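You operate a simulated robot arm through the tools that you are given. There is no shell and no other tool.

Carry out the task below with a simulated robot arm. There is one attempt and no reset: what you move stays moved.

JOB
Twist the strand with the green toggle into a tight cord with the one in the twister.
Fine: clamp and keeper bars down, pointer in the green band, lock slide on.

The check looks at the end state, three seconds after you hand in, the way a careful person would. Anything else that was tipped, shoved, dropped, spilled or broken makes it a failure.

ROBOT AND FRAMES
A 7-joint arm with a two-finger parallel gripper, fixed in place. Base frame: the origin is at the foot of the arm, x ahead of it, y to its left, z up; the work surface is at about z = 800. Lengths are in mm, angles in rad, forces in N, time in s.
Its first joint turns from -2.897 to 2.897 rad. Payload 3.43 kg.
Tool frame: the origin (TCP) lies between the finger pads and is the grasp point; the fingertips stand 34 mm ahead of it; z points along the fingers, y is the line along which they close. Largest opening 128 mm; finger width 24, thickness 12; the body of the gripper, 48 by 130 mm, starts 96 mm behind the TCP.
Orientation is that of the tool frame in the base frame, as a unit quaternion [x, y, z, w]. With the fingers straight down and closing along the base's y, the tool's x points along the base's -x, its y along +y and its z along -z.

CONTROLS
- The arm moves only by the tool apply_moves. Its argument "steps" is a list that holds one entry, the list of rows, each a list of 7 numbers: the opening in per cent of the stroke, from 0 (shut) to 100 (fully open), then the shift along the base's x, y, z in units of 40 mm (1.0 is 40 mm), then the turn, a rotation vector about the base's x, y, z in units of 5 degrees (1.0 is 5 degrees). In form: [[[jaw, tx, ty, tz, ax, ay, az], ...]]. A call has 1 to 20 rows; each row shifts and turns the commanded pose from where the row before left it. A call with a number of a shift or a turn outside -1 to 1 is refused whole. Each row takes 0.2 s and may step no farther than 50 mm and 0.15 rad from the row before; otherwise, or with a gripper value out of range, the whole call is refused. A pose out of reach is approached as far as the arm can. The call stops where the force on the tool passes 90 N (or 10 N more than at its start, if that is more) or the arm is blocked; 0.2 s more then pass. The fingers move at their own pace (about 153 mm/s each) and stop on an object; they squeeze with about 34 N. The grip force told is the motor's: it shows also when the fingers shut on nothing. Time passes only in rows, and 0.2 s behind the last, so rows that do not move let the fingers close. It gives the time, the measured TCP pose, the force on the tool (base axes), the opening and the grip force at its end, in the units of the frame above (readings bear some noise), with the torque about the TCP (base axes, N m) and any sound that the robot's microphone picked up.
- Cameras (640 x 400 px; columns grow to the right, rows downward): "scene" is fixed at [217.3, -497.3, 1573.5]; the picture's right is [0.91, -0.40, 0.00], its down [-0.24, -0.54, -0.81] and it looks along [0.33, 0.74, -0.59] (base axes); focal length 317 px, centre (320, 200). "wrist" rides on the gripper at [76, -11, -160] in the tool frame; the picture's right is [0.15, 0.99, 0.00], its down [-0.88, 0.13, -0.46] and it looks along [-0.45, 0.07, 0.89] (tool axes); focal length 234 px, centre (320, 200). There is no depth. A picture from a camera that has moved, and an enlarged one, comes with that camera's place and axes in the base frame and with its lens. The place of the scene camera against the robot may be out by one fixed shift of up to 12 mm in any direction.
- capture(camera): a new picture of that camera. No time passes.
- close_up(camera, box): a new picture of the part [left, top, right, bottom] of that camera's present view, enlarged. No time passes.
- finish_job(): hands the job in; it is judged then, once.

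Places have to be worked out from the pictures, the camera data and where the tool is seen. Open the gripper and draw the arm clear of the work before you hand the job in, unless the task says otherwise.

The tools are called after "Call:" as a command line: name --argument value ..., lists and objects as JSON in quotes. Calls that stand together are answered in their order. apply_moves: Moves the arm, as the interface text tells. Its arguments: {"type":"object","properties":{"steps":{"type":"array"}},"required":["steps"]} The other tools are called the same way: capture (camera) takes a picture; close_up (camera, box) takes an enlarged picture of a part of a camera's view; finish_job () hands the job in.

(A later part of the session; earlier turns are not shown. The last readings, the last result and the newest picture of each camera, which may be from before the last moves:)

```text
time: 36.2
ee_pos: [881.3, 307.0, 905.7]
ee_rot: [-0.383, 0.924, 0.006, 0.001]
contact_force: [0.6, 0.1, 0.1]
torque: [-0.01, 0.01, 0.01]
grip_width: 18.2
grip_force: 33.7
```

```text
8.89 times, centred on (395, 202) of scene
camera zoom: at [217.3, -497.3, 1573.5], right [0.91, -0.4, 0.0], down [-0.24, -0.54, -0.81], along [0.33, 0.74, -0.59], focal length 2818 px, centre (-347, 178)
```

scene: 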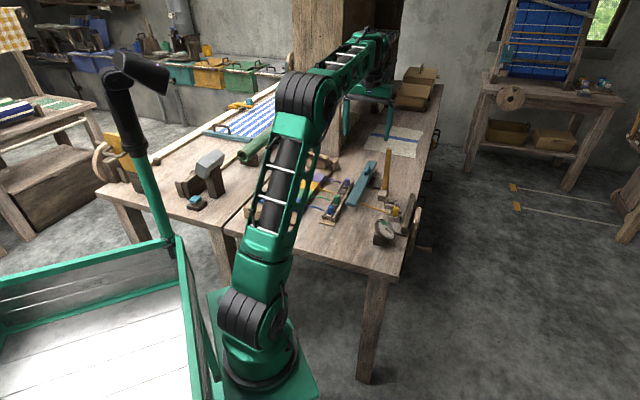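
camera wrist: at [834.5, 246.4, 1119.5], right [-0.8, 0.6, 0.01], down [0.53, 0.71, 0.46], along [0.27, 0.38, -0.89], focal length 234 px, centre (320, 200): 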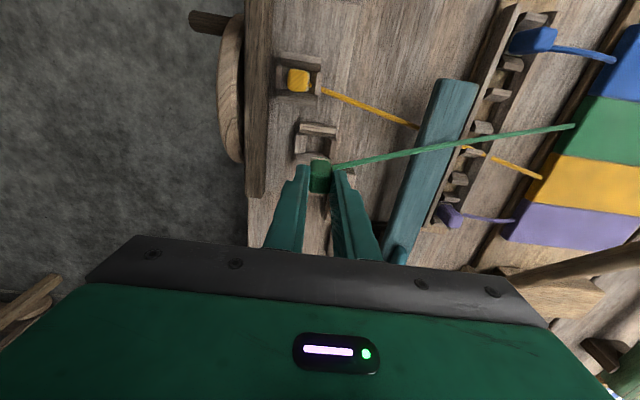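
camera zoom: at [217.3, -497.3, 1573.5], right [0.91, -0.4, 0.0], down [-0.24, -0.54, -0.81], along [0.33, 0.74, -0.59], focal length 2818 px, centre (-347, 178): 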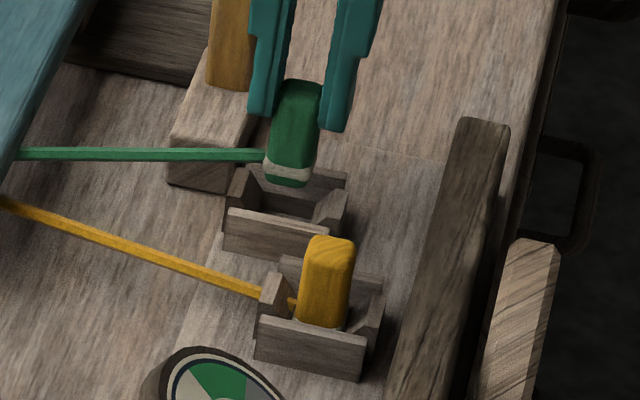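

Nearly aligned. I zoom further to check the seat edges relative to the toggle's bottom.

Call:
close_up --camera "wrist" --box '[295, 120, 355, 170]'

Call:
close_up --camera "scene" --box '[380, 188, 408, 212]'

```text
8.00 times, centred on (325, 145) of wrist
camera zoom: at [837.0, 243.3, 1064.3], right [-0.8, 0.6, 0.01], down [0.53, 0.71, 0.46], along [0.27, 0.38, -0.89], focal length 1873 px, centre (280, 640)
```

zoom: 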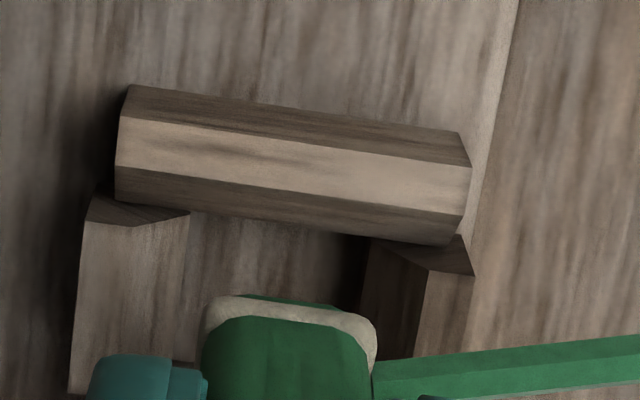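

```text
16.00 times, centred on (394, 200) of scene
camera zoom: at [217.3, -497.3, 1573.5], right [0.91, -0.4, 0.0], down [-0.24, -0.54, -0.81], along [0.33, 0.74, -0.59], focal length 5073 px, centre (-864, 200)
```

zoom: 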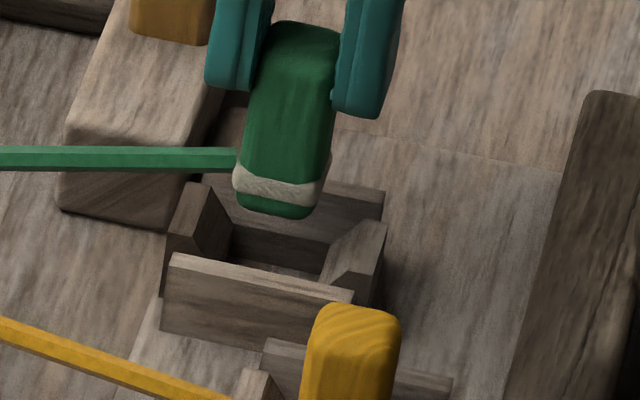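

The seat plates are chamfered, giving some guidance. I nudge about +1.5 mm toward the twister and +2 mm away, then lower 16 mm and re-look.

Call:
apply_moves --steps '[[[0, 0.062, 0.01, 0, 0, 0, 0], [0, 0, 0, -0.2, 0, 0, 0], [0, 0, 0, -0.2, 0, 0, 0], [0, 0, 0, 0, 0, 0, 0]]]'

Call:
close_up --camera "wrist" --box '[285, 120, 360, 180]'

Call:
close_up --camera "scene" --box '[376, 188, 411, 218]'

```text
time: 37.2
ee_pos: [885.6, 307.1, 891.6]
ee_rot: [-0.383, 0.924, 0.005, 0.002]
contact_force: [-1.7, -1.2, 3.1]
torque: [-0.11, 0.12, 0.02]
grip_width: 18.3
grip_force: 33.9
```

```text
6.67 times, centred on (322, 150) of wrist
camera zoom: at [839.8, 243.9, 1049.5], right [-0.8, 0.6, 0.01], down [0.53, 0.71, 0.46], along [0.27, 0.38, -0.89], focal length 1561 px, centre (303, 533)
```

zoom: 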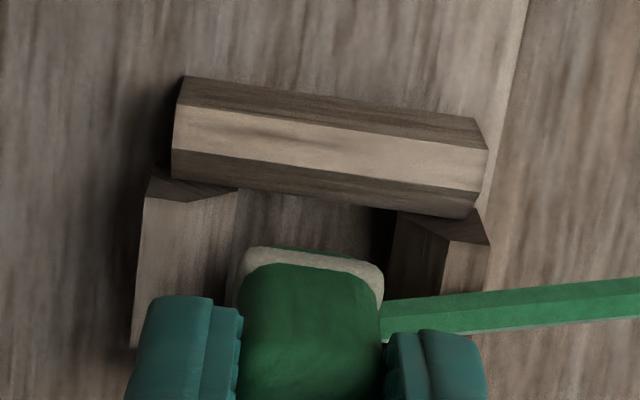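

```text
13.33 times, centred on (394, 203) of scene
camera zoom: at [217.3, -497.3, 1573.5], right [0.91, -0.4, 0.0], down [-0.24, -0.54, -0.81], along [0.33, 0.74, -0.59], focal length 4227 px, centre (-660, 160)
```

zoom: 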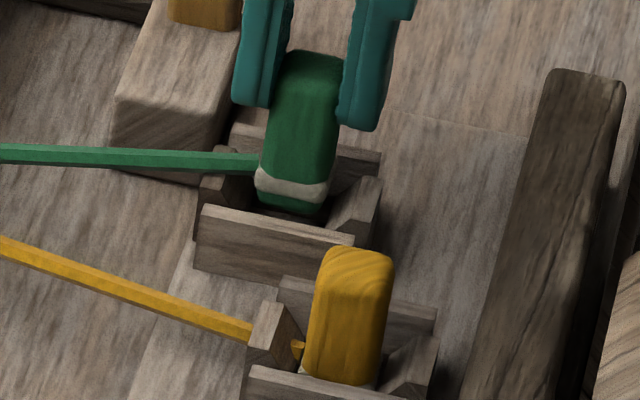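

A light contact (up and toward -b) indicates the far plate's chamfer is touched. I back off 3 mm toward -b and lower further in small steps.

Call:
apply_moves --steps '[[[0, 0, 0, 0.1, 0, 0, 0], [0, -0.05, -0.054, 0, 0, 0, 0], [0, 0, 0, -0.1, 0, 0, 0], [0, 0, 0, -0.1, 0, 0, 0], [0, 0, 0, 0, 0, 0, 0]]]'

Call:
close_up --camera "scene" --box '[376, 188, 411, 218]'

Call:
close_up --camera "wrist" --box '[285, 120, 360, 180]'

```text
time: 38.4
ee_pos: [883.1, 304.4, 887.5]
ee_rot: [-0.382, 0.924, 0.005, 0.002]
contact_force: [-0.9, -0.6, 0.2]
torque: [0.02, -0.02, -0.02]
grip_width: 18.2
grip_force: 33.8
```

```text
13.33 times, centred on (394, 203) of scene
camera zoom: at [217.3, -497.3, 1573.5], right [0.91, -0.4, 0.0], down [-0.24, -0.54, -0.81], along [0.33, 0.74, -0.59], focal length 4227 px, centre (-660, 160)
```

zoom: 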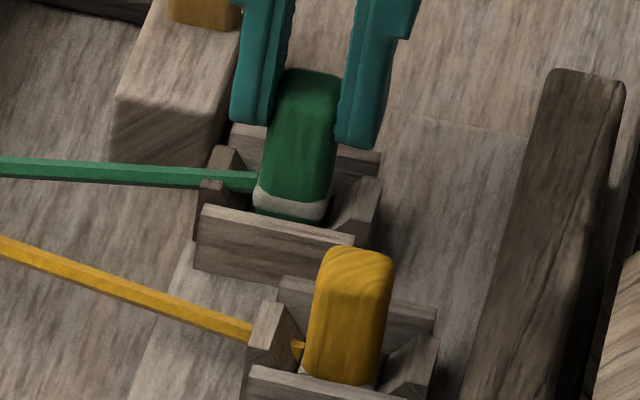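

```text
6.67 times, centred on (322, 150) of wrist
camera zoom: at [838.2, 241.4, 1045.1], right [-0.8, 0.6, 0.01], down [0.53, 0.71, 0.46], along [0.27, 0.38, -0.89], focal length 1561 px, centre (303, 533)
```

zoom: 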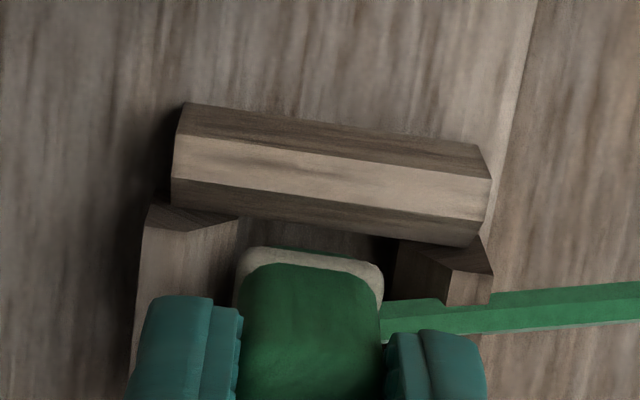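

Contact is gone and it is going in. I continue lowering in 4 mm steps.

Call:
apply_moves --steps '[[[0, 0, 0, -0.1, 0, 0, 0], [0, 0, 0, -0.1, 0, 0, 0], [0, 0, 0, 0, 0, 0, 0]]]'

Call:
close_up --camera "scene" --box '[376, 188, 411, 218]'

Call:
close_up --camera "wrist" --box '[285, 120, 360, 180]'

```text
time: 39.2
ee_pos: [884.6, 305.3, 878.6]
ee_rot: [-0.382, 0.924, 0.005, 0.002]
contact_force: [-0.5, -0.5, 3.5]
torque: [-0.03, 0.01, -0.02]
grip_width: 18.3
grip_force: 34.2
```

```text
13.33 times, centred on (394, 203) of scene
camera zoom: at [217.3, -497.3, 1573.5], right [0.91, -0.4, 0.0], down [-0.24, -0.54, -0.81], along [0.33, 0.74, -0.59], focal length 4227 px, centre (-660, 160)
```

zoom: 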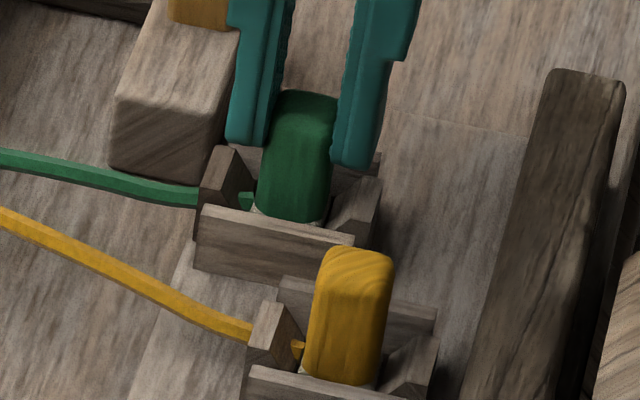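

```text
6.67 times, centred on (322, 150) of wrist
camera zoom: at [838.2, 241.7, 1037.4], right [-0.8, 0.6, 0.01], down [0.53, 0.71, 0.46], along [0.27, 0.38, -0.89], focal length 1561 px, centre (303, 533)
```

zoom: 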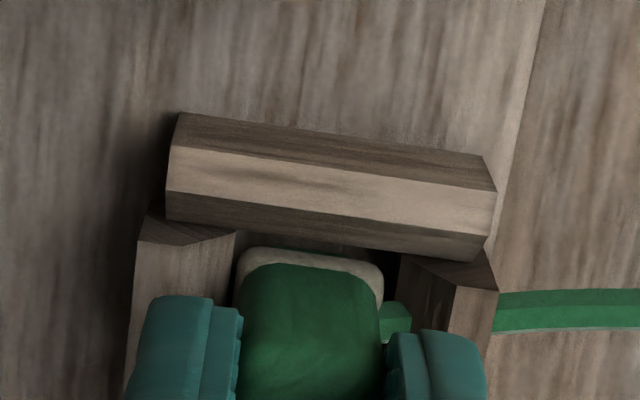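

Both strands now sag into their seated shape and the force shows the toggle bottomed. I release and rise.

Call:
apply_moves --steps '[[[16, 0, 0, 0, 0, 0, 0], [24, 0, 0, 0, 0, 0, 0], [27, 0, 0, 0, 0, 0, 0], [27, 0, 0, 0.5, 0, 0, 0], [27, 0, 0, 0.9, 0, 0, 0], [27, 0, 0, 0.9, 0, 0, 0], [27, 0, 0, 0.9, 0, 0, 0], [27, 0, 0, 0, 0, 0, 0]]]'

Call:
capture --camera "wrist"

Call:
close_up --camera "wrist" --box '[220, 80, 420, 235]'

Call:
close_up --camera "scene" --box '[350, 160, 430, 230]'

```text
time: 41.0
ee_pos: [883.3, 304.4, 1007.1]
ee_rot: [-0.383, 0.924, 0.005, 0.001]
contact_force: [-1.0, -1.1, -1.2]
torque: [0.0, 0.0, 0.02]
grip_width: 34.7
grip_force: 0.0
```

```text
taken
camera wrist: at [838.8, 241.5, 1165.4], right [-0.8, 0.6, 0.01], down [0.53, 0.71, 0.46], along [0.27, 0.38, -0.89], focal length 234 px, centre (320, 200)
```

wrist: 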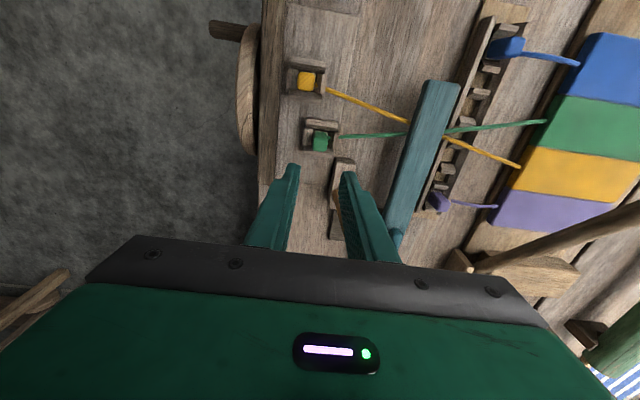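

```text
2.58 times, centred on (320, 158) of wrist
camera zoom: at [838.8, 241.5, 1165.4], right [-0.8, 0.6, 0.01], down [0.53, 0.71, 0.46], along [0.27, 0.38, -0.89], focal length 604 px, centre (320, 310)
```

zoom: 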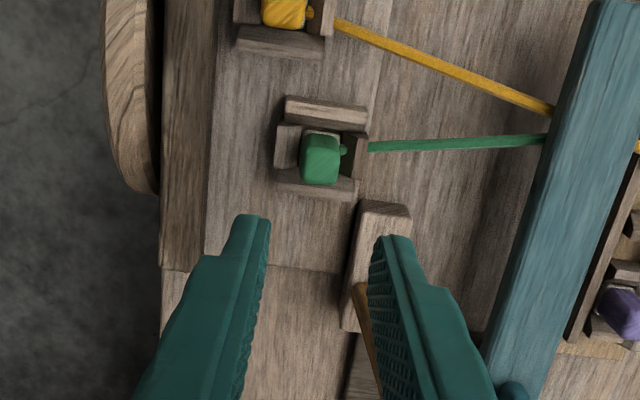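

```text
5.71 times, centred on (390, 195) of scene
camera zoom: at [217.3, -497.3, 1573.5], right [0.91, -0.4, 0.0], down [-0.24, -0.54, -0.81], along [0.33, 0.74, -0.59], focal length 1812 px, centre (-80, 229)
```

zoom: 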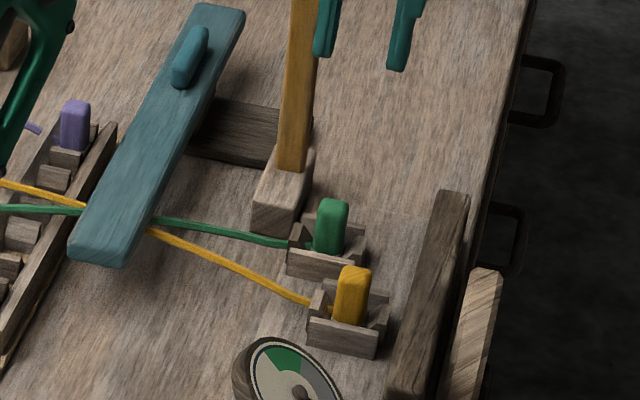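

The green toggle sits like the yellow one. For the keeper bar I'll move in front of it, tilt the tool 45° so the fingers point away, and see how they line up with the bar.

Call:
apply_moves --steps '[[[40, -0.37, 0.36, 0, 0.72, -0.69, 0], [40, -0.37, 0.36, 0, 0.72, -0.69, 0], [45, 0, 0, 0, 0.72, -0.69, 0], [45, -0.14, -0.14, 0, 0.72, -0.69, 0], [45, -0.14, -0.14, 0, 0.72, -0.69, 0], [45, -0.14, -0.14, 0, 0.72, -0.69, 0], [45, 0, 0, -0.3, 0.72, -0.69, 0], [45, 0, 0, -0.3, 0.72, -0.69, 0], [45, 0, 0, -0.3, 0.72, -0.69, 0], [45, 0, 0, 0, 0, 0, 0]]]'

Call:
capture --camera "wrist"

Call:
close_up --camera "wrist" --box '[250, 110, 390, 235]'

Call:
close_up --camera "scene" --box '[350, 120, 430, 210]'

```text
time: 43.2
ee_pos: [836.7, 317.5, 971.5]
ee_rot: [-0.354, 0.852, 0.158, 0.351]
contact_force: [0.1, -0.3, 0.3]
torque: [0.02, 0.01, 0.02]
grip_width: 57.6
grip_force: 0.0
```

```text
taken
camera wrist: at [729.6, 189.3, 1028.1], right [-0.78, 0.62, -0.08], down [0.13, 0.29, 0.95], along [0.61, 0.73, -0.3], focal length 234 px, centre (320, 200)
```

wrist: 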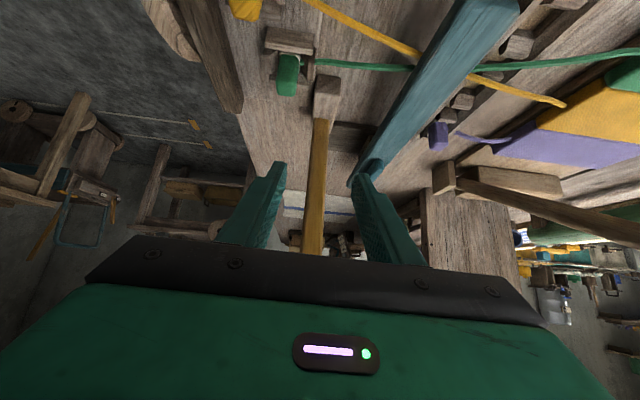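

```text
3.20 times, centred on (320, 172) of wrist
camera zoom: at [729.6, 189.3, 1028.1], right [-0.78, 0.62, -0.08], down [0.13, 0.29, 0.95], along [0.61, 0.73, -0.3], focal length 749 px, centre (320, 288)
```

zoom: 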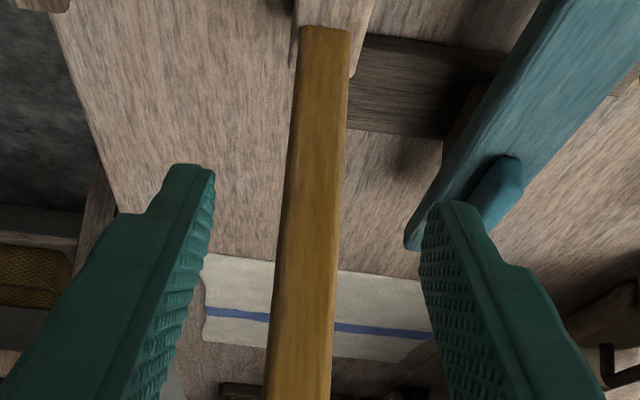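

```text
4.44 times, centred on (390, 165) of scene
camera zoom: at [217.3, -497.3, 1573.5], right [0.91, -0.4, 0.0], down [-0.24, -0.54, -0.81], along [0.33, 0.74, -0.59], focal length 1409 px, centre (9, 356)
```

zoom: 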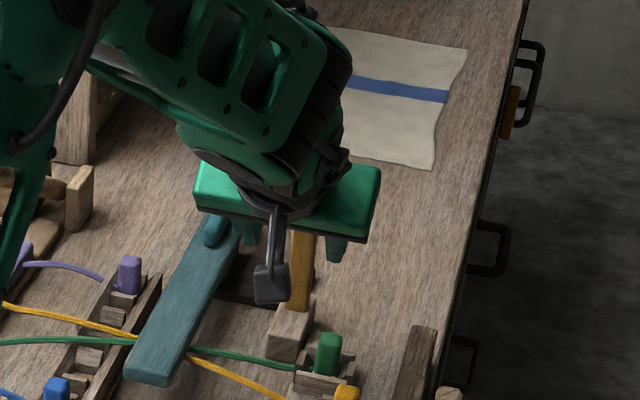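

The bar is centred between the fingers. I advance about 95 mm so the pads straddle it at z≈955, then check before closing.

Call:
apply_moves --steps '[[[45, 0.55, 0.57, -0.08, 0, 0, 0], [45, 0.55, 0.57, -0.08, 0, 0, 0], [45, 0.55, 0.57, -0.08, 0, 0, 0], [45, 0, 0, 0, 0, 0, 0]]]'

Call:
capture --camera "wrist"

Call:
close_up --camera "scene" --box '[350, 120, 430, 210]'

```text
time: 44.2
ee_pos: [902.2, 386.0, 960.8]
ee_rot: [-0.355, 0.851, 0.159, 0.352]
contact_force: [0.8, -0.5, 0.1]
torque: [0.03, -0.02, -0.01]
grip_width: 58.0
grip_force: 0.1
```

```text
taken
camera wrist: at [795.3, 257.6, 1019.0], right [-0.78, 0.62, -0.08], down [0.13, 0.29, 0.95], along [0.61, 0.73, -0.3], focal length 234 px, centre (320, 200)
```

wrist: 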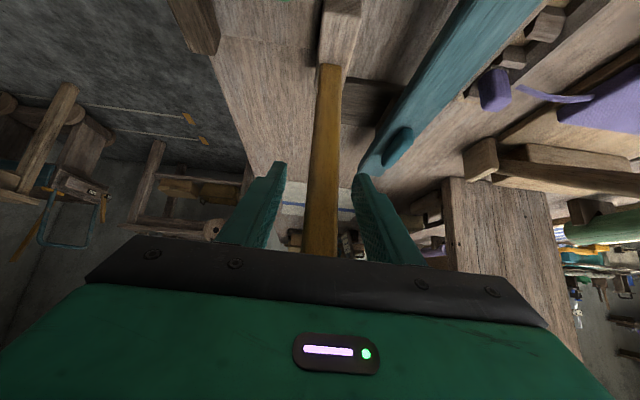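

```text
4.44 times, centred on (390, 165) of scene
camera zoom: at [217.3, -497.3, 1573.5], right [0.91, -0.4, 0.0], down [-0.24, -0.54, -0.81], along [0.33, 0.74, -0.59], focal length 1409 px, centre (9, 356)
```

zoom: 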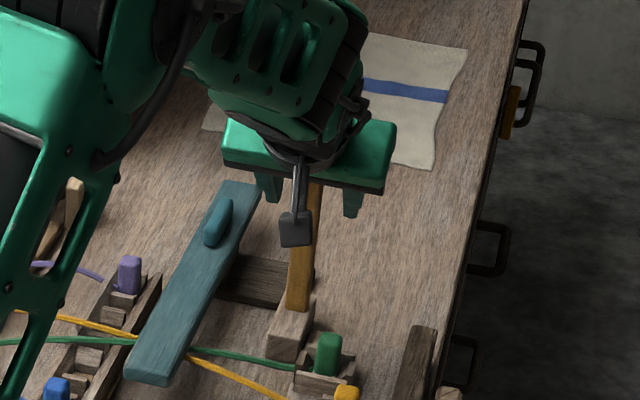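

The bar is between the pads. I close the gripper on it.

Call:
apply_moves --steps '[[[0, 0, 0, 0, 0, 0, 0], [0, 0, 0, 0, 0, 0, 0], [0, 0, 0, 0, 0, 0, 0]]]'

Call:
capture --camera "wrist"

```text
time: 45.0
ee_pos: [901.4, 386.2, 960.7]
ee_rot: [-0.355, 0.852, 0.157, 0.35]
contact_force: [-6.2, 6.8, -3.1]
torque: [-1.73, -1.9, -1.03]
grip_width: 22.8
grip_force: 44.9
```

```text
taken
camera wrist: at [794.8, 258.2, 1019.0], right [-0.78, 0.62, -0.08], down [0.13, 0.29, 0.95], along [0.61, 0.73, -0.3], focal length 234 px, centre (320, 200)
```

wrist: 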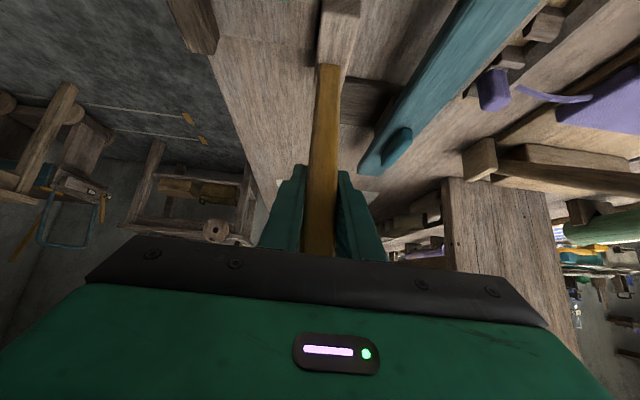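

The bar is held (22.8 mm) with a slight side load. I relieve that and begin the arc toward -b, checking forces after the first ~20°.

Call:
apply_moves --steps '[[[0, -0.02, 0.02, 0, 0, 0, 0], [0, -0.16, -0.166, -0.04, 0, 0, 0], [0, -0.16, -0.166, -0.05, 0, 0, 0], [0, 0, 0, 0, 0, 0, 0]]]'

Call:
close_up --camera "scene" --box '[350, 120, 430, 210]'

```text
time: 46.0
ee_pos: [890.8, 373.7, 958.4]
ee_rot: [-0.354, 0.852, 0.157, 0.352]
contact_force: [4.5, 16.5, -0.4]
torque: [-1.05, -3.36, -1.35]
grip_width: 22.9
grip_force: 45.3
```

```text
4.44 times, centred on (390, 165) of scene
camera zoom: at [217.3, -497.3, 1573.5], right [0.91, -0.4, 0.0], down [-0.24, -0.54, -0.81], along [0.33, 0.74, -0.59], focal length 1409 px, centre (9, 356)
```

zoom: 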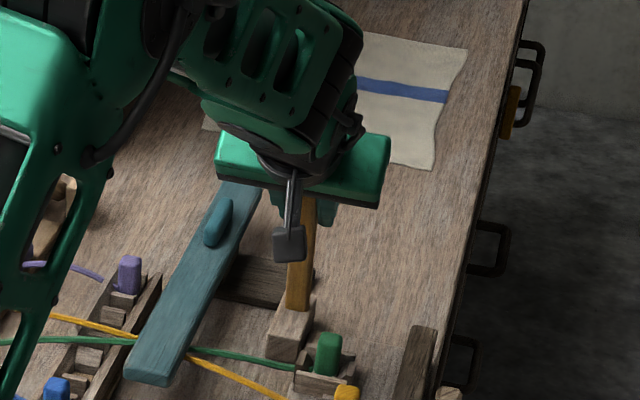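

The bar follows with about 15 N resistance. I continue the arc.

Call:
apply_moves --steps '[[[0, -0.195, -0.16, -0.085, 0, 0, 0], [0, -0.165, -0.17, -0.09, 0, 0, 0], [0, -0.152, -0.157, -0.12, 0, 0, 0], [0, -0.152, -0.157, -0.13, 0, 0, 0], [0, 0, 0, 0, 0, 0, 0]]]'

Call:
close_up --camera "scene" --box '[350, 120, 430, 210]'

Call:
capture --camera "wrist"

```text
time: 47.2
ee_pos: [862.4, 346.8, 940.2]
ee_rot: [-0.355, 0.852, 0.158, 0.351]
contact_force: [1.8, 10.9, 8.9]
torque: [-1.3, -3.49, -2.02]
grip_width: 23.1
grip_force: 44.6
```

```text
4.44 times, centred on (390, 165) of scene
camera zoom: at [217.3, -497.3, 1573.5], right [0.91, -0.4, 0.0], down [-0.24, -0.54, -0.81], along [0.33, 0.74, -0.59], focal length 1409 px, centre (9, 356)
```

zoom: 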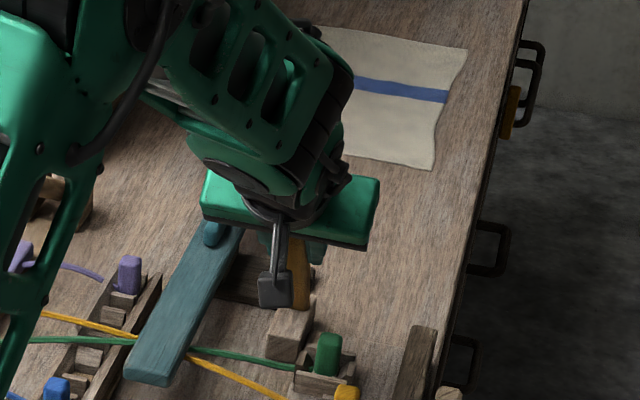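

```text
taken
camera wrist: at [755.3, 218.7, 998.6], right [-0.78, 0.62, -0.08], down [0.13, 0.29, 0.95], along [0.61, 0.73, -0.3], focal length 234 px, centre (320, 200)
```

wrist: 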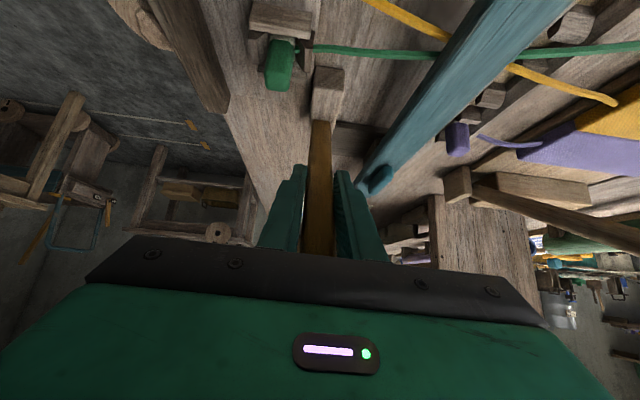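

The bar is moving smoothly. I continue to about 55–60° from vertical.

Call:
apply_moves --steps '[[[0, -0.135, -0.14, -0.16, 0, 0, 0], [0, -0.135, -0.14, -0.165, 0, 0, 0], [0, -0.113, -0.117, -0.19, 0, 0, 0], [0, -0.113, -0.117, -0.2, 0, 0, 0], [0, -0.096, -0.099, -0.21, 0, 0, 0], [0, 0, 0, 0, 0, 0, 0]]]'

Call:
close_up --camera "scene" --box '[350, 140, 430, 230]'

Call:
capture --camera "wrist"

```text
time: 48.6
ee_pos: [838.1, 321.8, 902.7]
ee_rot: [-0.354, 0.853, 0.158, 0.35]
contact_force: [0.3, -0.4, 0.4]
torque: [0.03, 0.03, 0.04]
grip_width: 0.1
grip_force: 33.0
```

```text
4.44 times, centred on (390, 185) of scene
camera zoom: at [217.3, -497.3, 1573.5], right [0.91, -0.4, 0.0], down [-0.24, -0.54, -0.81], along [0.33, 0.74, -0.59], focal length 1409 px, centre (9, 267)
```

zoom: 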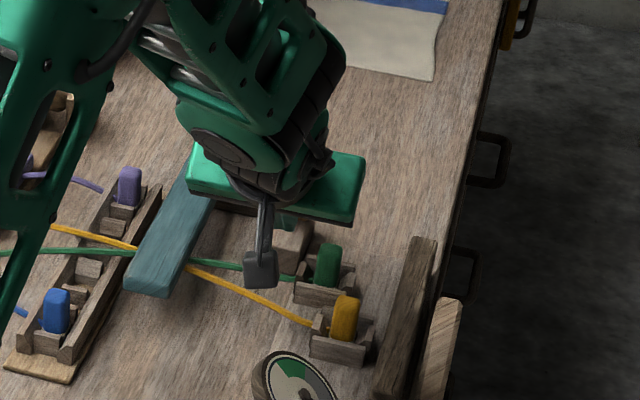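

```text
taken
camera wrist: at [731.3, 193.6, 960.2], right [-0.78, 0.62, -0.08], down [0.13, 0.29, 0.95], along [0.61, 0.73, -0.31], focal length 234 px, centre (320, 200)
```

wrist: 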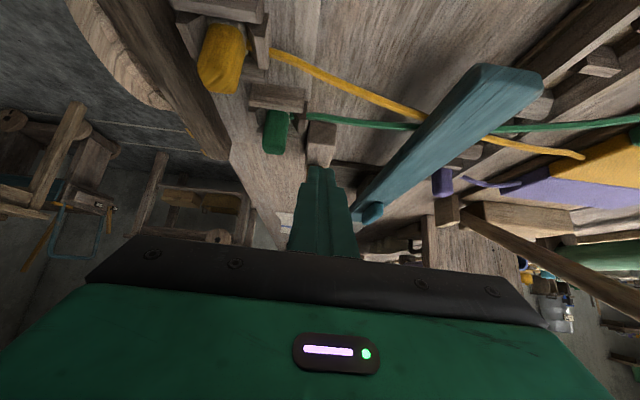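

The grip slipped off the bar. I back away a little and up to see where the bar stands.

Call:
apply_moves --steps '[[[0, -0.4, -0.4, 0.4, 0, 0, 0], [0, -0.4, -0.4, 0.4, 0, 0, 0], [0, -0.3, -0.3, 0.4, 0, 0, 0], [0, 0, 0, 0, 0, 0, 0]]]'

Call:
capture --camera "wrist"

Call:
close_up --camera "scene" --box '[350, 140, 430, 230]'

```text
time: 49.6
ee_pos: [794.6, 279.2, 950.8]
ee_rot: [-0.354, 0.852, 0.159, 0.351]
contact_force: [-0.7, -0.1, 0.4]
torque: [-0.01, 0.0, 0.0]
grip_width: 0.0
grip_force: 32.9
```

```text
taken
camera wrist: at [687.6, 150.5, 1009.0], right [-0.78, 0.62, -0.08], down [0.13, 0.29, 0.95], along [0.61, 0.73, -0.3], focal length 234 px, centre (320, 200)
```

wrist: 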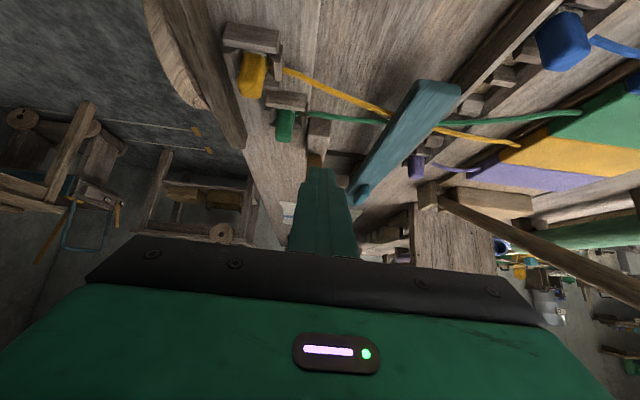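

```text
4.44 times, centred on (390, 185) of scene
camera zoom: at [217.3, -497.3, 1573.5], right [0.91, -0.4, 0.0], down [-0.24, -0.54, -0.81], along [0.33, 0.74, -0.59], focal length 1409 px, centre (9, 267)
```

zoom: 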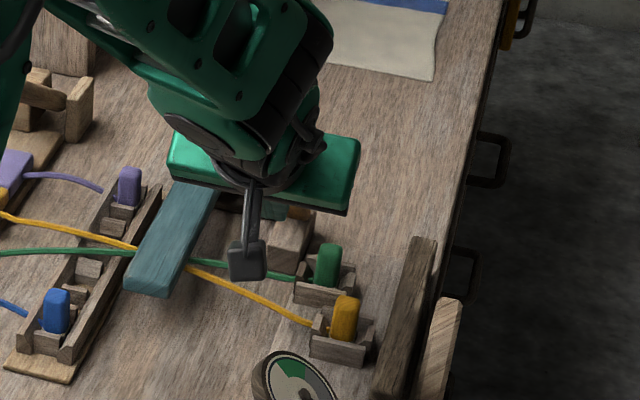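

The closed fingers hide the bar; I open them to look between.

Call:
apply_moves --steps '[[[70, 0, 0, 0, 0, 0, 0], [70, 0, 0, 0, 0, 0, 0], [70, 0, 0, 0, 0, 0, 0]]]'

Call:
close_up --camera "wrist" --box '[230, 80, 410, 260]'

```text
time: 50.4
ee_pos: [794.1, 277.2, 952.0]
ee_rot: [-0.354, 0.852, 0.158, 0.352]
contact_force: [-0.3, -0.2, -0.3]
torque: [0.0, 0.02, -0.01]
grip_width: 89.6
grip_force: 0.0
```

```text
2.22 times, centred on (320, 170) of wrist
camera zoom: at [687.8, 150.7, 1008.9], right [-0.78, 0.62, -0.08], down [0.13, 0.29, 0.95], along [0.61, 0.73, -0.3], focal length 520 px, centre (320, 267)
```

zoom: 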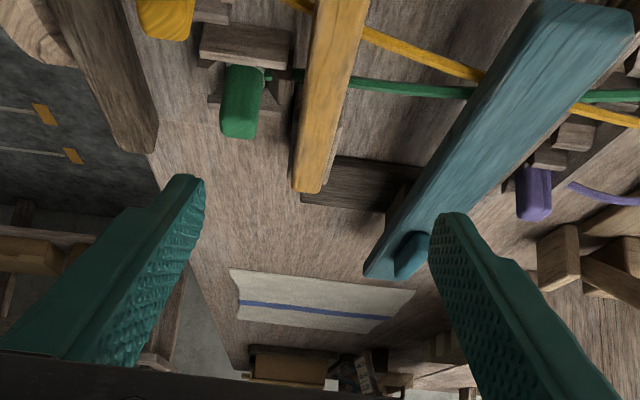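

The keeper bar is now down across both strands. I'll raise the arm clear to verify and get a full view.

Call:
apply_moves --steps '[[[70, -0.3, -0.3, 0.7, 0, 0, 0], [70, -0.3, -0.3, 0.7, -0.72, 0.69, 0], [70, -0.3, -0.3, 0.7, -0.72, 0.69, 0], [70, -0.3, -0.3, 0.4, -0.72, 0.69, 0], [70, -0.3, -0.3, 0.4, -0.72, 0.69, 0], [70, 0, 0, 0, -0.72, 0.69, 0], [70, 0, 0, 0, -0.72, 0.69, 0], [70, 0, 0, 0, -0.72, 0.69, 0], [70, 0, 0, 0, -0.72, 0.69, 0], [70, 0, 0, 0, -0.72, 0.69, 0], [70, 0, 0, 0, 0, 0, 0]]]'

Call:
capture --camera "wrist"

Call:
close_up --camera "wrist" --box '[180, 60, 400, 235]'

Call:
close_up --camera "scene" --box '[350, 160, 430, 240]'

```text
time: 52.8
ee_pos: [734.6, 218.3, 1067.6]
ee_rot: [-0.383, 0.924, 0.004, 0.002]
contact_force: [0.6, 0.2, 0.9]
torque: [0.01, -0.02, 0.0]
grip_width: 89.5
grip_force: 0.1
```

```text
taken
camera wrist: at [690.1, 155.4, 1226.1], right [-0.8, 0.6, 0.01], down [0.53, 0.71, 0.46], along [0.27, 0.37, -0.89], focal length 234 px, centre (320, 200)
```

wrist: 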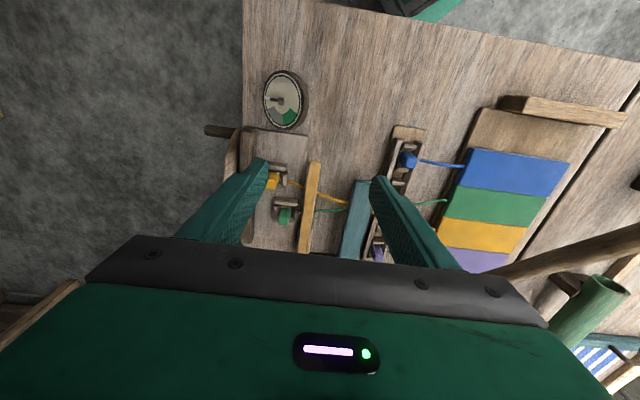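

```text
2.29 times, centred on (290, 148) of wrist
camera zoom: at [690.1, 155.4, 1226.1], right [-0.8, 0.6, 0.01], down [0.53, 0.71, 0.46], along [0.27, 0.37, -0.89], focal length 535 px, centre (389, 320)
```

zoom: 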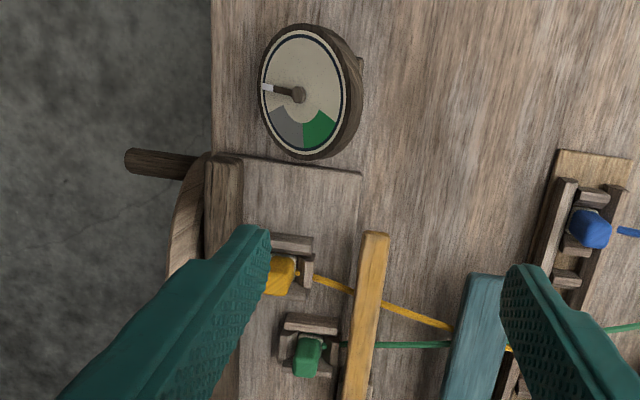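

```text
5.00 times, centred on (390, 200) of scene
camera zoom: at [217.3, -497.3, 1573.5], right [0.91, -0.4, 0.0], down [-0.24, -0.54, -0.81], along [0.33, 0.74, -0.59], focal length 1585 px, centre (-30, 200)
```

zoom: 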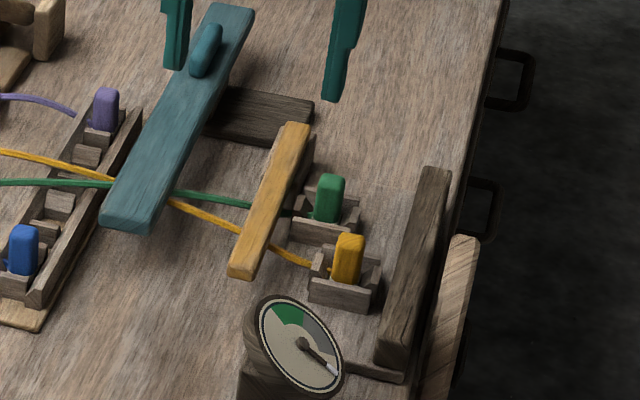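

The keeper bar is down across both strands. Next is the round clamp bar: I move above its middle with the fingers straddling direction along the strands and look.

Call:
apply_moves --steps '[[[55, 0, 0, 0.9, 0, 0, 0], [55, 0, 0, 0.9, 0, 0, 0], [55, -0.44, 0.79, 0.2, 0, 0, 0], [55, -0.44, 0.79, 0, 0, 0, 0], [55, -0.44, 0.79, 0, 0, 0, 0], [55, -0.44, 0.79, 0, 0, 0, 0], [55, -0.44, 0.79, 0, 0, 0, 0], [55, -0.44, 0.79, 0, 0, 0, 0], [55, -0.44, 0.79, 0, 0, 0, 0], [55, 0, 0, 0, 0, 0, 0]]]'

Call:
capture --camera "wrist"

Call:
capture --camera "scene"

```text
time: 55.0
ee_pos: [610.8, 440.2, 1147.2]
ee_rot: [-0.383, 0.924, 0.006, 0.001]
contact_force: [0.6, 0.8, 0.7]
torque: [0.01, 0.03, 0.03]
grip_width: 70.6
grip_force: 0.1
```

```text
taken
camera wrist: at [566.0, 375.9, 1306.3], right [-0.8, 0.6, 0.01], down [0.53, 0.71, 0.46], along [0.27, 0.38, -0.89], focal length 234 px, centre (320, 200)
```

wrist: 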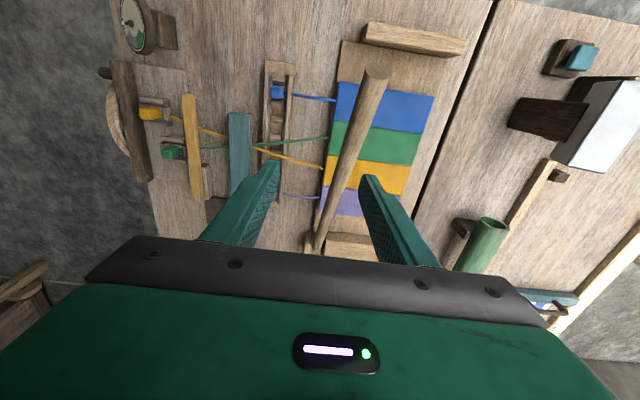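

```text
taken
```

scene: 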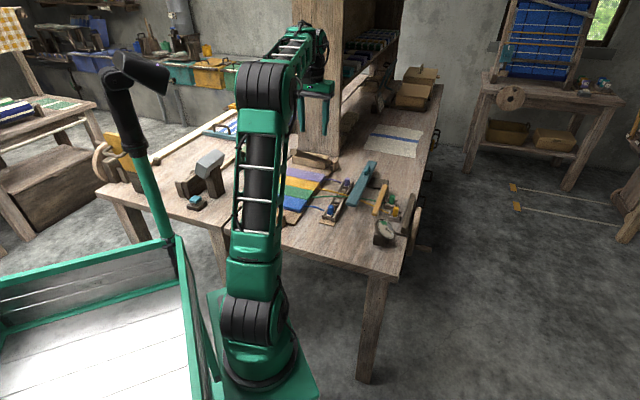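

The bar is about 36 mm toward the cloth from the fingers. I shift over it and lower to just above it for a check.

Call:
apply_moves --steps '[[[55, -0.27, 0.365, 0, 0, 0, 0], [55, -0.27, 0.365, 0, 0, 0, 0], [55, 0, 0, -0.8, 0, 0, 0], [55, 0, 0, -0.8, 0, 0, 0], [55, 0, 0, 0, 0, 0, 0]]]'

Call:
capture --camera "wrist"

Call:
close_up --camera "scene" --box '[240, 60, 380, 200]'

```text
time: 56.2
ee_pos: [589.3, 468.2, 1084.0]
ee_rot: [-0.383, 0.924, 0.005, 0.001]
contact_force: [-0.3, -0.8, 0.0]
torque: [0.02, 0.02, 0.02]
grip_width: 70.5
grip_force: 0.0
```

```text
taken
camera wrist: at [544.6, 404.8, 1242.1], right [-0.8, 0.6, 0.01], down [0.53, 0.71, 0.46], along [0.27, 0.38, -0.89], focal length 234 px, centre (320, 200)
```

wrist: 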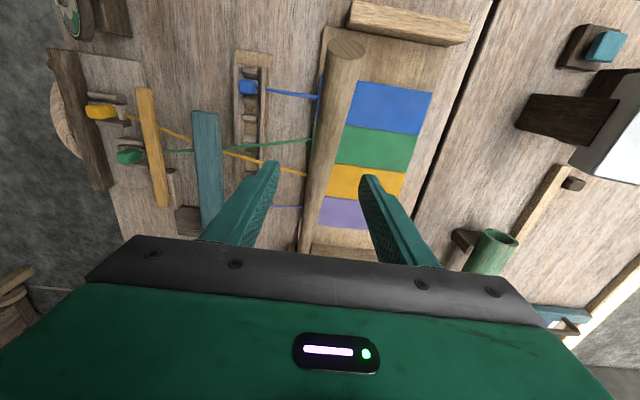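

```text
2.86 times, centred on (310, 130) of scene
camera zoom: at [217.3, -497.3, 1573.5], right [0.91, -0.4, 0.0], down [-0.24, -0.54, -0.81], along [0.33, 0.74, -0.59], focal length 906 px, centre (349, 400)
```

zoom: 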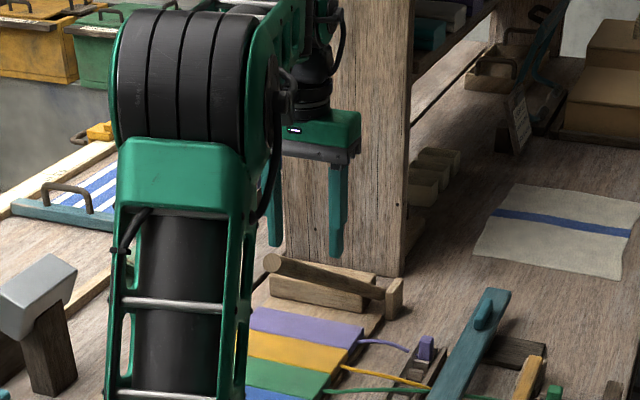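

The bar is centred between the fingers. I lower around it and close.

Call:
apply_moves --steps '[[[55, 0, 0, -0.65, 0, 0, 0], [55, 0, 0, -0.65, 0, 0, 0], [55, 0, 0, 0, 0, 0, 0], [0, 0, 0, 0, 0, 0, 0], [0, 0, 0, 0, 0, 0, 0], [0, 0, 0, 0, 0, 0, 0]]]'

Call:
capture --camera "wrist"

Call:
close_up --camera "scene" --box '[240, 60, 380, 200]'

```text
time: 57.6
ee_pos: [587.1, 469.8, 1030.7]
ee_rot: [-0.384, 0.923, 0.006, 0.001]
contact_force: [-9.6, 14.9, -3.1]
torque: [0.24, -0.35, -0.6]
grip_width: 22.6
grip_force: 45.1
```

```text
taken
camera wrist: at [543.6, 406.0, 1189.9], right [-0.8, 0.59, 0.01], down [0.53, 0.71, 0.46], along [0.27, 0.38, -0.89], focal length 234 px, centre (320, 200)
```

wrist: 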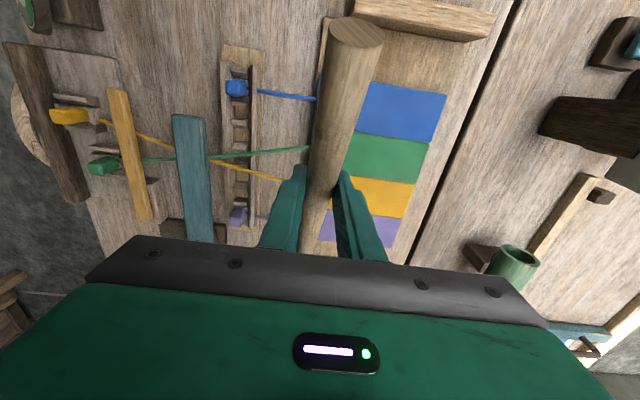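

```text
2.86 times, centred on (310, 130) of scene
camera zoom: at [217.3, -497.3, 1573.5], right [0.91, -0.4, 0.0], down [-0.24, -0.54, -0.81], along [0.33, 0.74, -0.59], focal length 906 px, centre (349, 400)
```

zoom: 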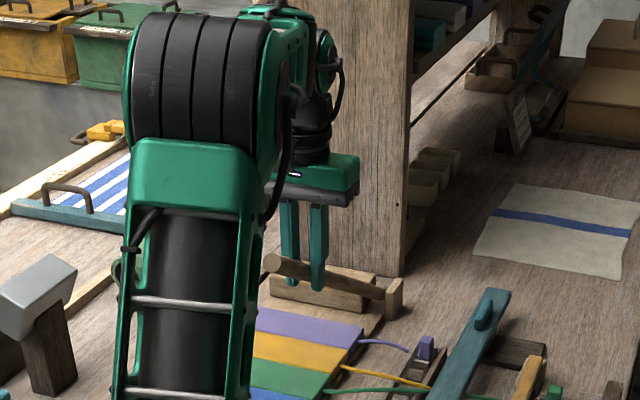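

The bar is gripped with some side load; I relieve it and start lowering along the arc about its hinge.

Call:
apply_moves --steps '[[[0, -0.036, 0.036, 0, 0, 0, 0], [0, -0.092, -0.09, -0.235, 0, 0, 0], [0, -0.092, -0.09, -0.235, 0, 0, 0], [0, -0.083, -0.081, -0.245, 0, 0, 0], [0, -0.083, -0.081, -0.245, 0, 0, 0], [0, 0, 0, 0, 0, 0, 0]]]'

Call:
close_up --camera "scene" --box '[240, 60, 380, 200]'

```text
time: 59.0
ee_pos: [575.9, 455.2, 994.4]
ee_rot: [-0.383, 0.924, 0.005, 0.002]
contact_force: [-5.9, -6.0, 8.4]
torque: [0.67, -0.79, -0.15]
grip_width: 22.2
grip_force: 45.4
```

```text
2.86 times, centred on (310, 130) of scene
camera zoom: at [217.3, -497.3, 1573.5], right [0.91, -0.4, 0.0], down [-0.24, -0.54, -0.81], along [0.33, 0.74, -0.59], focal length 906 px, centre (349, 400)
```

zoom: 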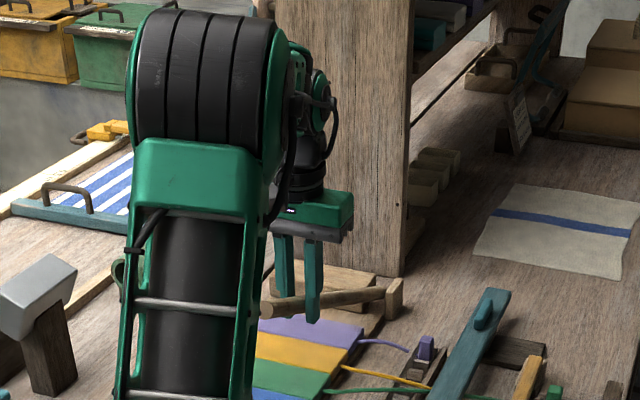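

The bar follows with little force. I continue lowering.

Call:
apply_moves --steps '[[[0, -0.073, -0.072, -0.25, 0, 0, 0], [0, -0.073, -0.072, -0.25, 0, 0, 0], [0, -0.062, -0.06, -0.255, 0, 0, 0], [0, -0.062, -0.06, -0.255, 0, 0, 0], [0, -0.05, -0.05, -0.26, 0, 0, 0], [0, -0.05, -0.05, -0.26, 0, 0, 0], [0, -0.038, -0.038, -0.265, 0, 0, 0], [0, -0.038, -0.038, -0.265, 0, 0, 0], [0, 0, 0, 0, 0, 0, 0]]]'

Call:
close_up --camera "scene" --box '[240, 60, 380, 200]'

Call:
capture --camera "wrist"

```text
time: 61.0
ee_pos: [557.5, 438.4, 911.1]
ee_rot: [-0.382, 0.924, 0.006, 0.003]
contact_force: [5.4, -2.6, 2.6]
torque: [0.81, -0.88, -0.03]
grip_width: 22.3
grip_force: 45.0
```

```text
2.86 times, centred on (310, 130) of scene
camera zoom: at [217.3, -497.3, 1573.5], right [0.91, -0.4, 0.0], down [-0.24, -0.54, -0.81], along [0.33, 0.74, -0.59], focal length 906 px, centre (349, 400)
```

zoom: 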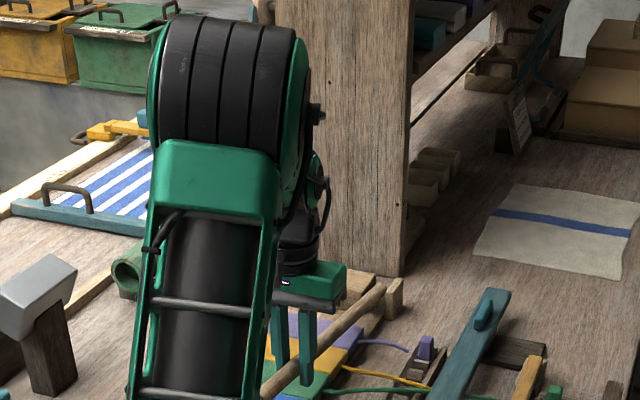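

```text
taken
camera wrist: at [512.3, 375.1, 1069.3], right [-0.8, 0.6, 0.01], down [0.53, 0.71, 0.46], along [0.27, 0.38, -0.89], focal length 234 px, centre (320, 200)
```

wrist: 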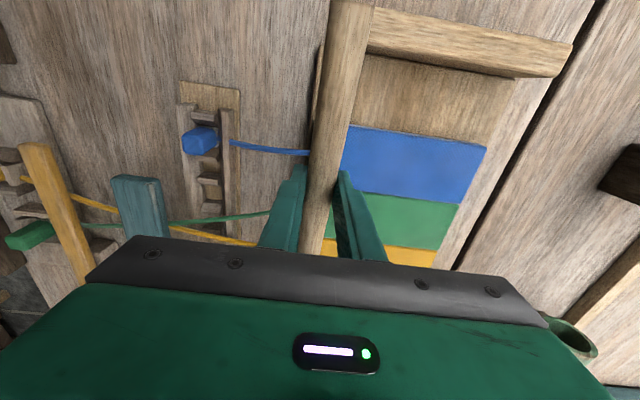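

The clamp bar is nearly horizontal. I lower further in smaller steps, watching the force.

Call:
apply_moves --steps '[[[0, -0.028, -0.028, -0.26, 0, 0, 0], [0, -0.025, -0.025, -0.26, 0, 0, 0], [0, -0.02, -0.02, -0.26, 0, 0, 0], [0, -0.015, -0.015, -0.26, 0, 0, 0], [0, 0, 0, 0, 0, 0, 0]]]'

Call:
close_up --camera "scene" --box '[250, 110, 370, 230]'

Call:
capture --camera "wrist"

```text
time: 62.2
ee_pos: [554.2, 434.4, 869.5]
ee_rot: [-0.382, 0.924, 0.005, 0.001]
contact_force: [9.2, -6.6, 1.3]
torque: [0.52, -0.69, -0.02]
grip_width: 22.5
grip_force: 44.8
```

```text
3.33 times, centred on (310, 170) of scene
camera zoom: at [217.3, -497.3, 1573.5], right [0.91, -0.4, 0.0], down [-0.24, -0.54, -0.81], along [0.33, 0.74, -0.59], focal length 1057 px, centre (353, 300)
```

zoom: 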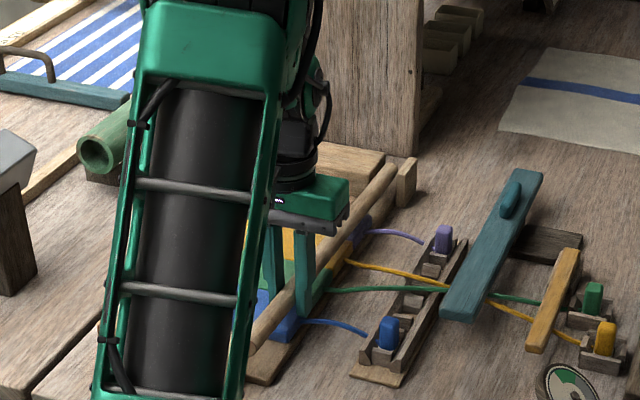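

```text
taken
camera wrist: at [508.9, 372.0, 1027.4], right [-0.8, 0.6, 0.01], down [0.53, 0.71, 0.46], along [0.27, 0.37, -0.89], focal length 234 px, centre (320, 200)
```

wrist: 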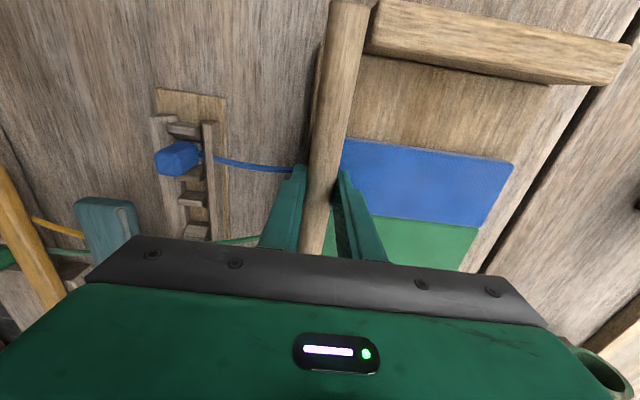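

Still light load; I go down another 8 mm, then open, rise, and finish by pressing from above.

Call:
apply_moves --steps '[[[0, 0, 0, -0.1, 0, 0, 0], [0, 0, 0, -0.1, 0, 0, 0], [0, 0, 0, 0, 0, 0, 0]]]'

Call:
close_up --camera "wrist" --box '[230, 100, 400, 260]'

```text
time: 63.0
ee_pos: [553.7, 435.5, 863.1]
ee_rot: [-0.382, 0.924, 0.006, 0.004]
contact_force: [9.5, -14.7, 46.0]
torque: [-1.05, 2.15, 0.29]
grip_width: 22.7
grip_force: 45.2
```

```text
2.50 times, centred on (315, 180) of wrist
camera zoom: at [508.3, 371.2, 1022.1], right [-0.8, 0.6, 0.01], down [0.53, 0.71, 0.47], along [0.27, 0.38, -0.88], focal length 585 px, centre (332, 250)
```

zoom: 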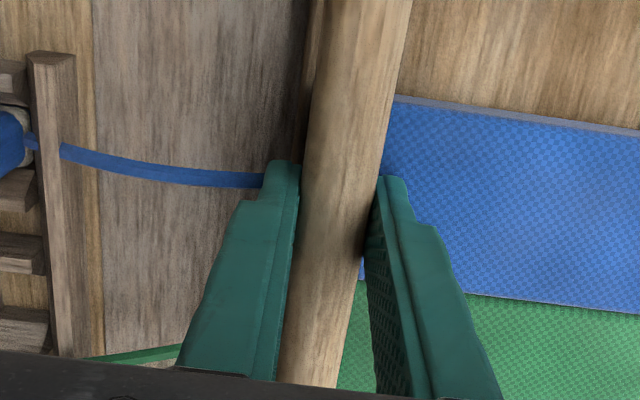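

A firm 46 N shows something bottomed out. I ease off, release, and rise to check the bar.

Call:
apply_moves --steps '[[[0, 0, 0, 0.06, 0, 0, 0], [30, 0, 0, 0.02, 0, 0, 0], [34, 0, 0, 0, 0, 0, 0], [34, 0, 0, 0.5, 0, 0, 0], [34, 0, 0, 0.9, 0, 0, 0], [34, 0, 0, 0.9, 0, 0, 0], [34, 0, 0, 0, 0, 0, 0]]]'

Call:
close_up --camera "scene" --box '[250, 110, 370, 230]'

Call:
capture --camera "wrist"

```text
time: 64.6
ee_pos: [554.9, 436.1, 956.2]
ee_rot: [-0.383, 0.924, 0.005, 0.002]
contact_force: [-0.1, 0.1, 0.1]
torque: [-0.02, -0.02, -0.01]
grip_width: 43.3
grip_force: 0.1
```

```text
3.33 times, centred on (310, 170) of scene
camera zoom: at [217.3, -497.3, 1573.5], right [0.91, -0.4, 0.0], down [-0.24, -0.54, -0.81], along [0.33, 0.74, -0.59], focal length 1057 px, centre (353, 300)
```

zoom: 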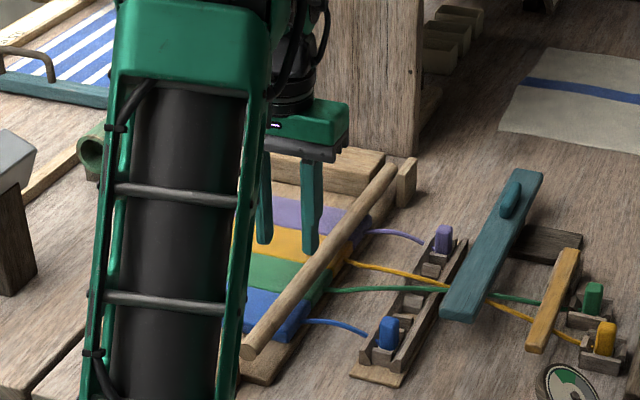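

```text
taken
camera wrist: at [509.1, 372.6, 1114.8], right [-0.8, 0.6, 0.01], down [0.53, 0.71, 0.46], along [0.27, 0.38, -0.89], focal length 234 px, centre (320, 200)
```

wrist: 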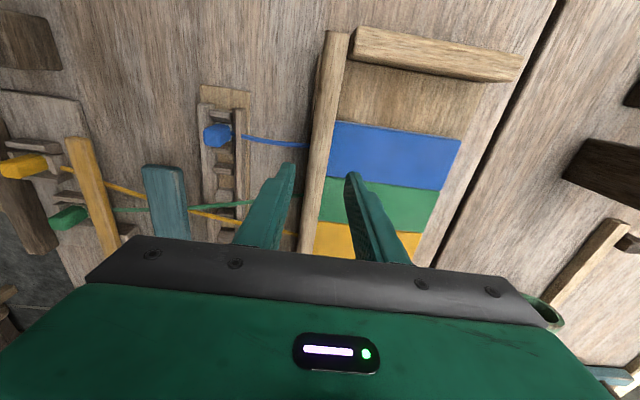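

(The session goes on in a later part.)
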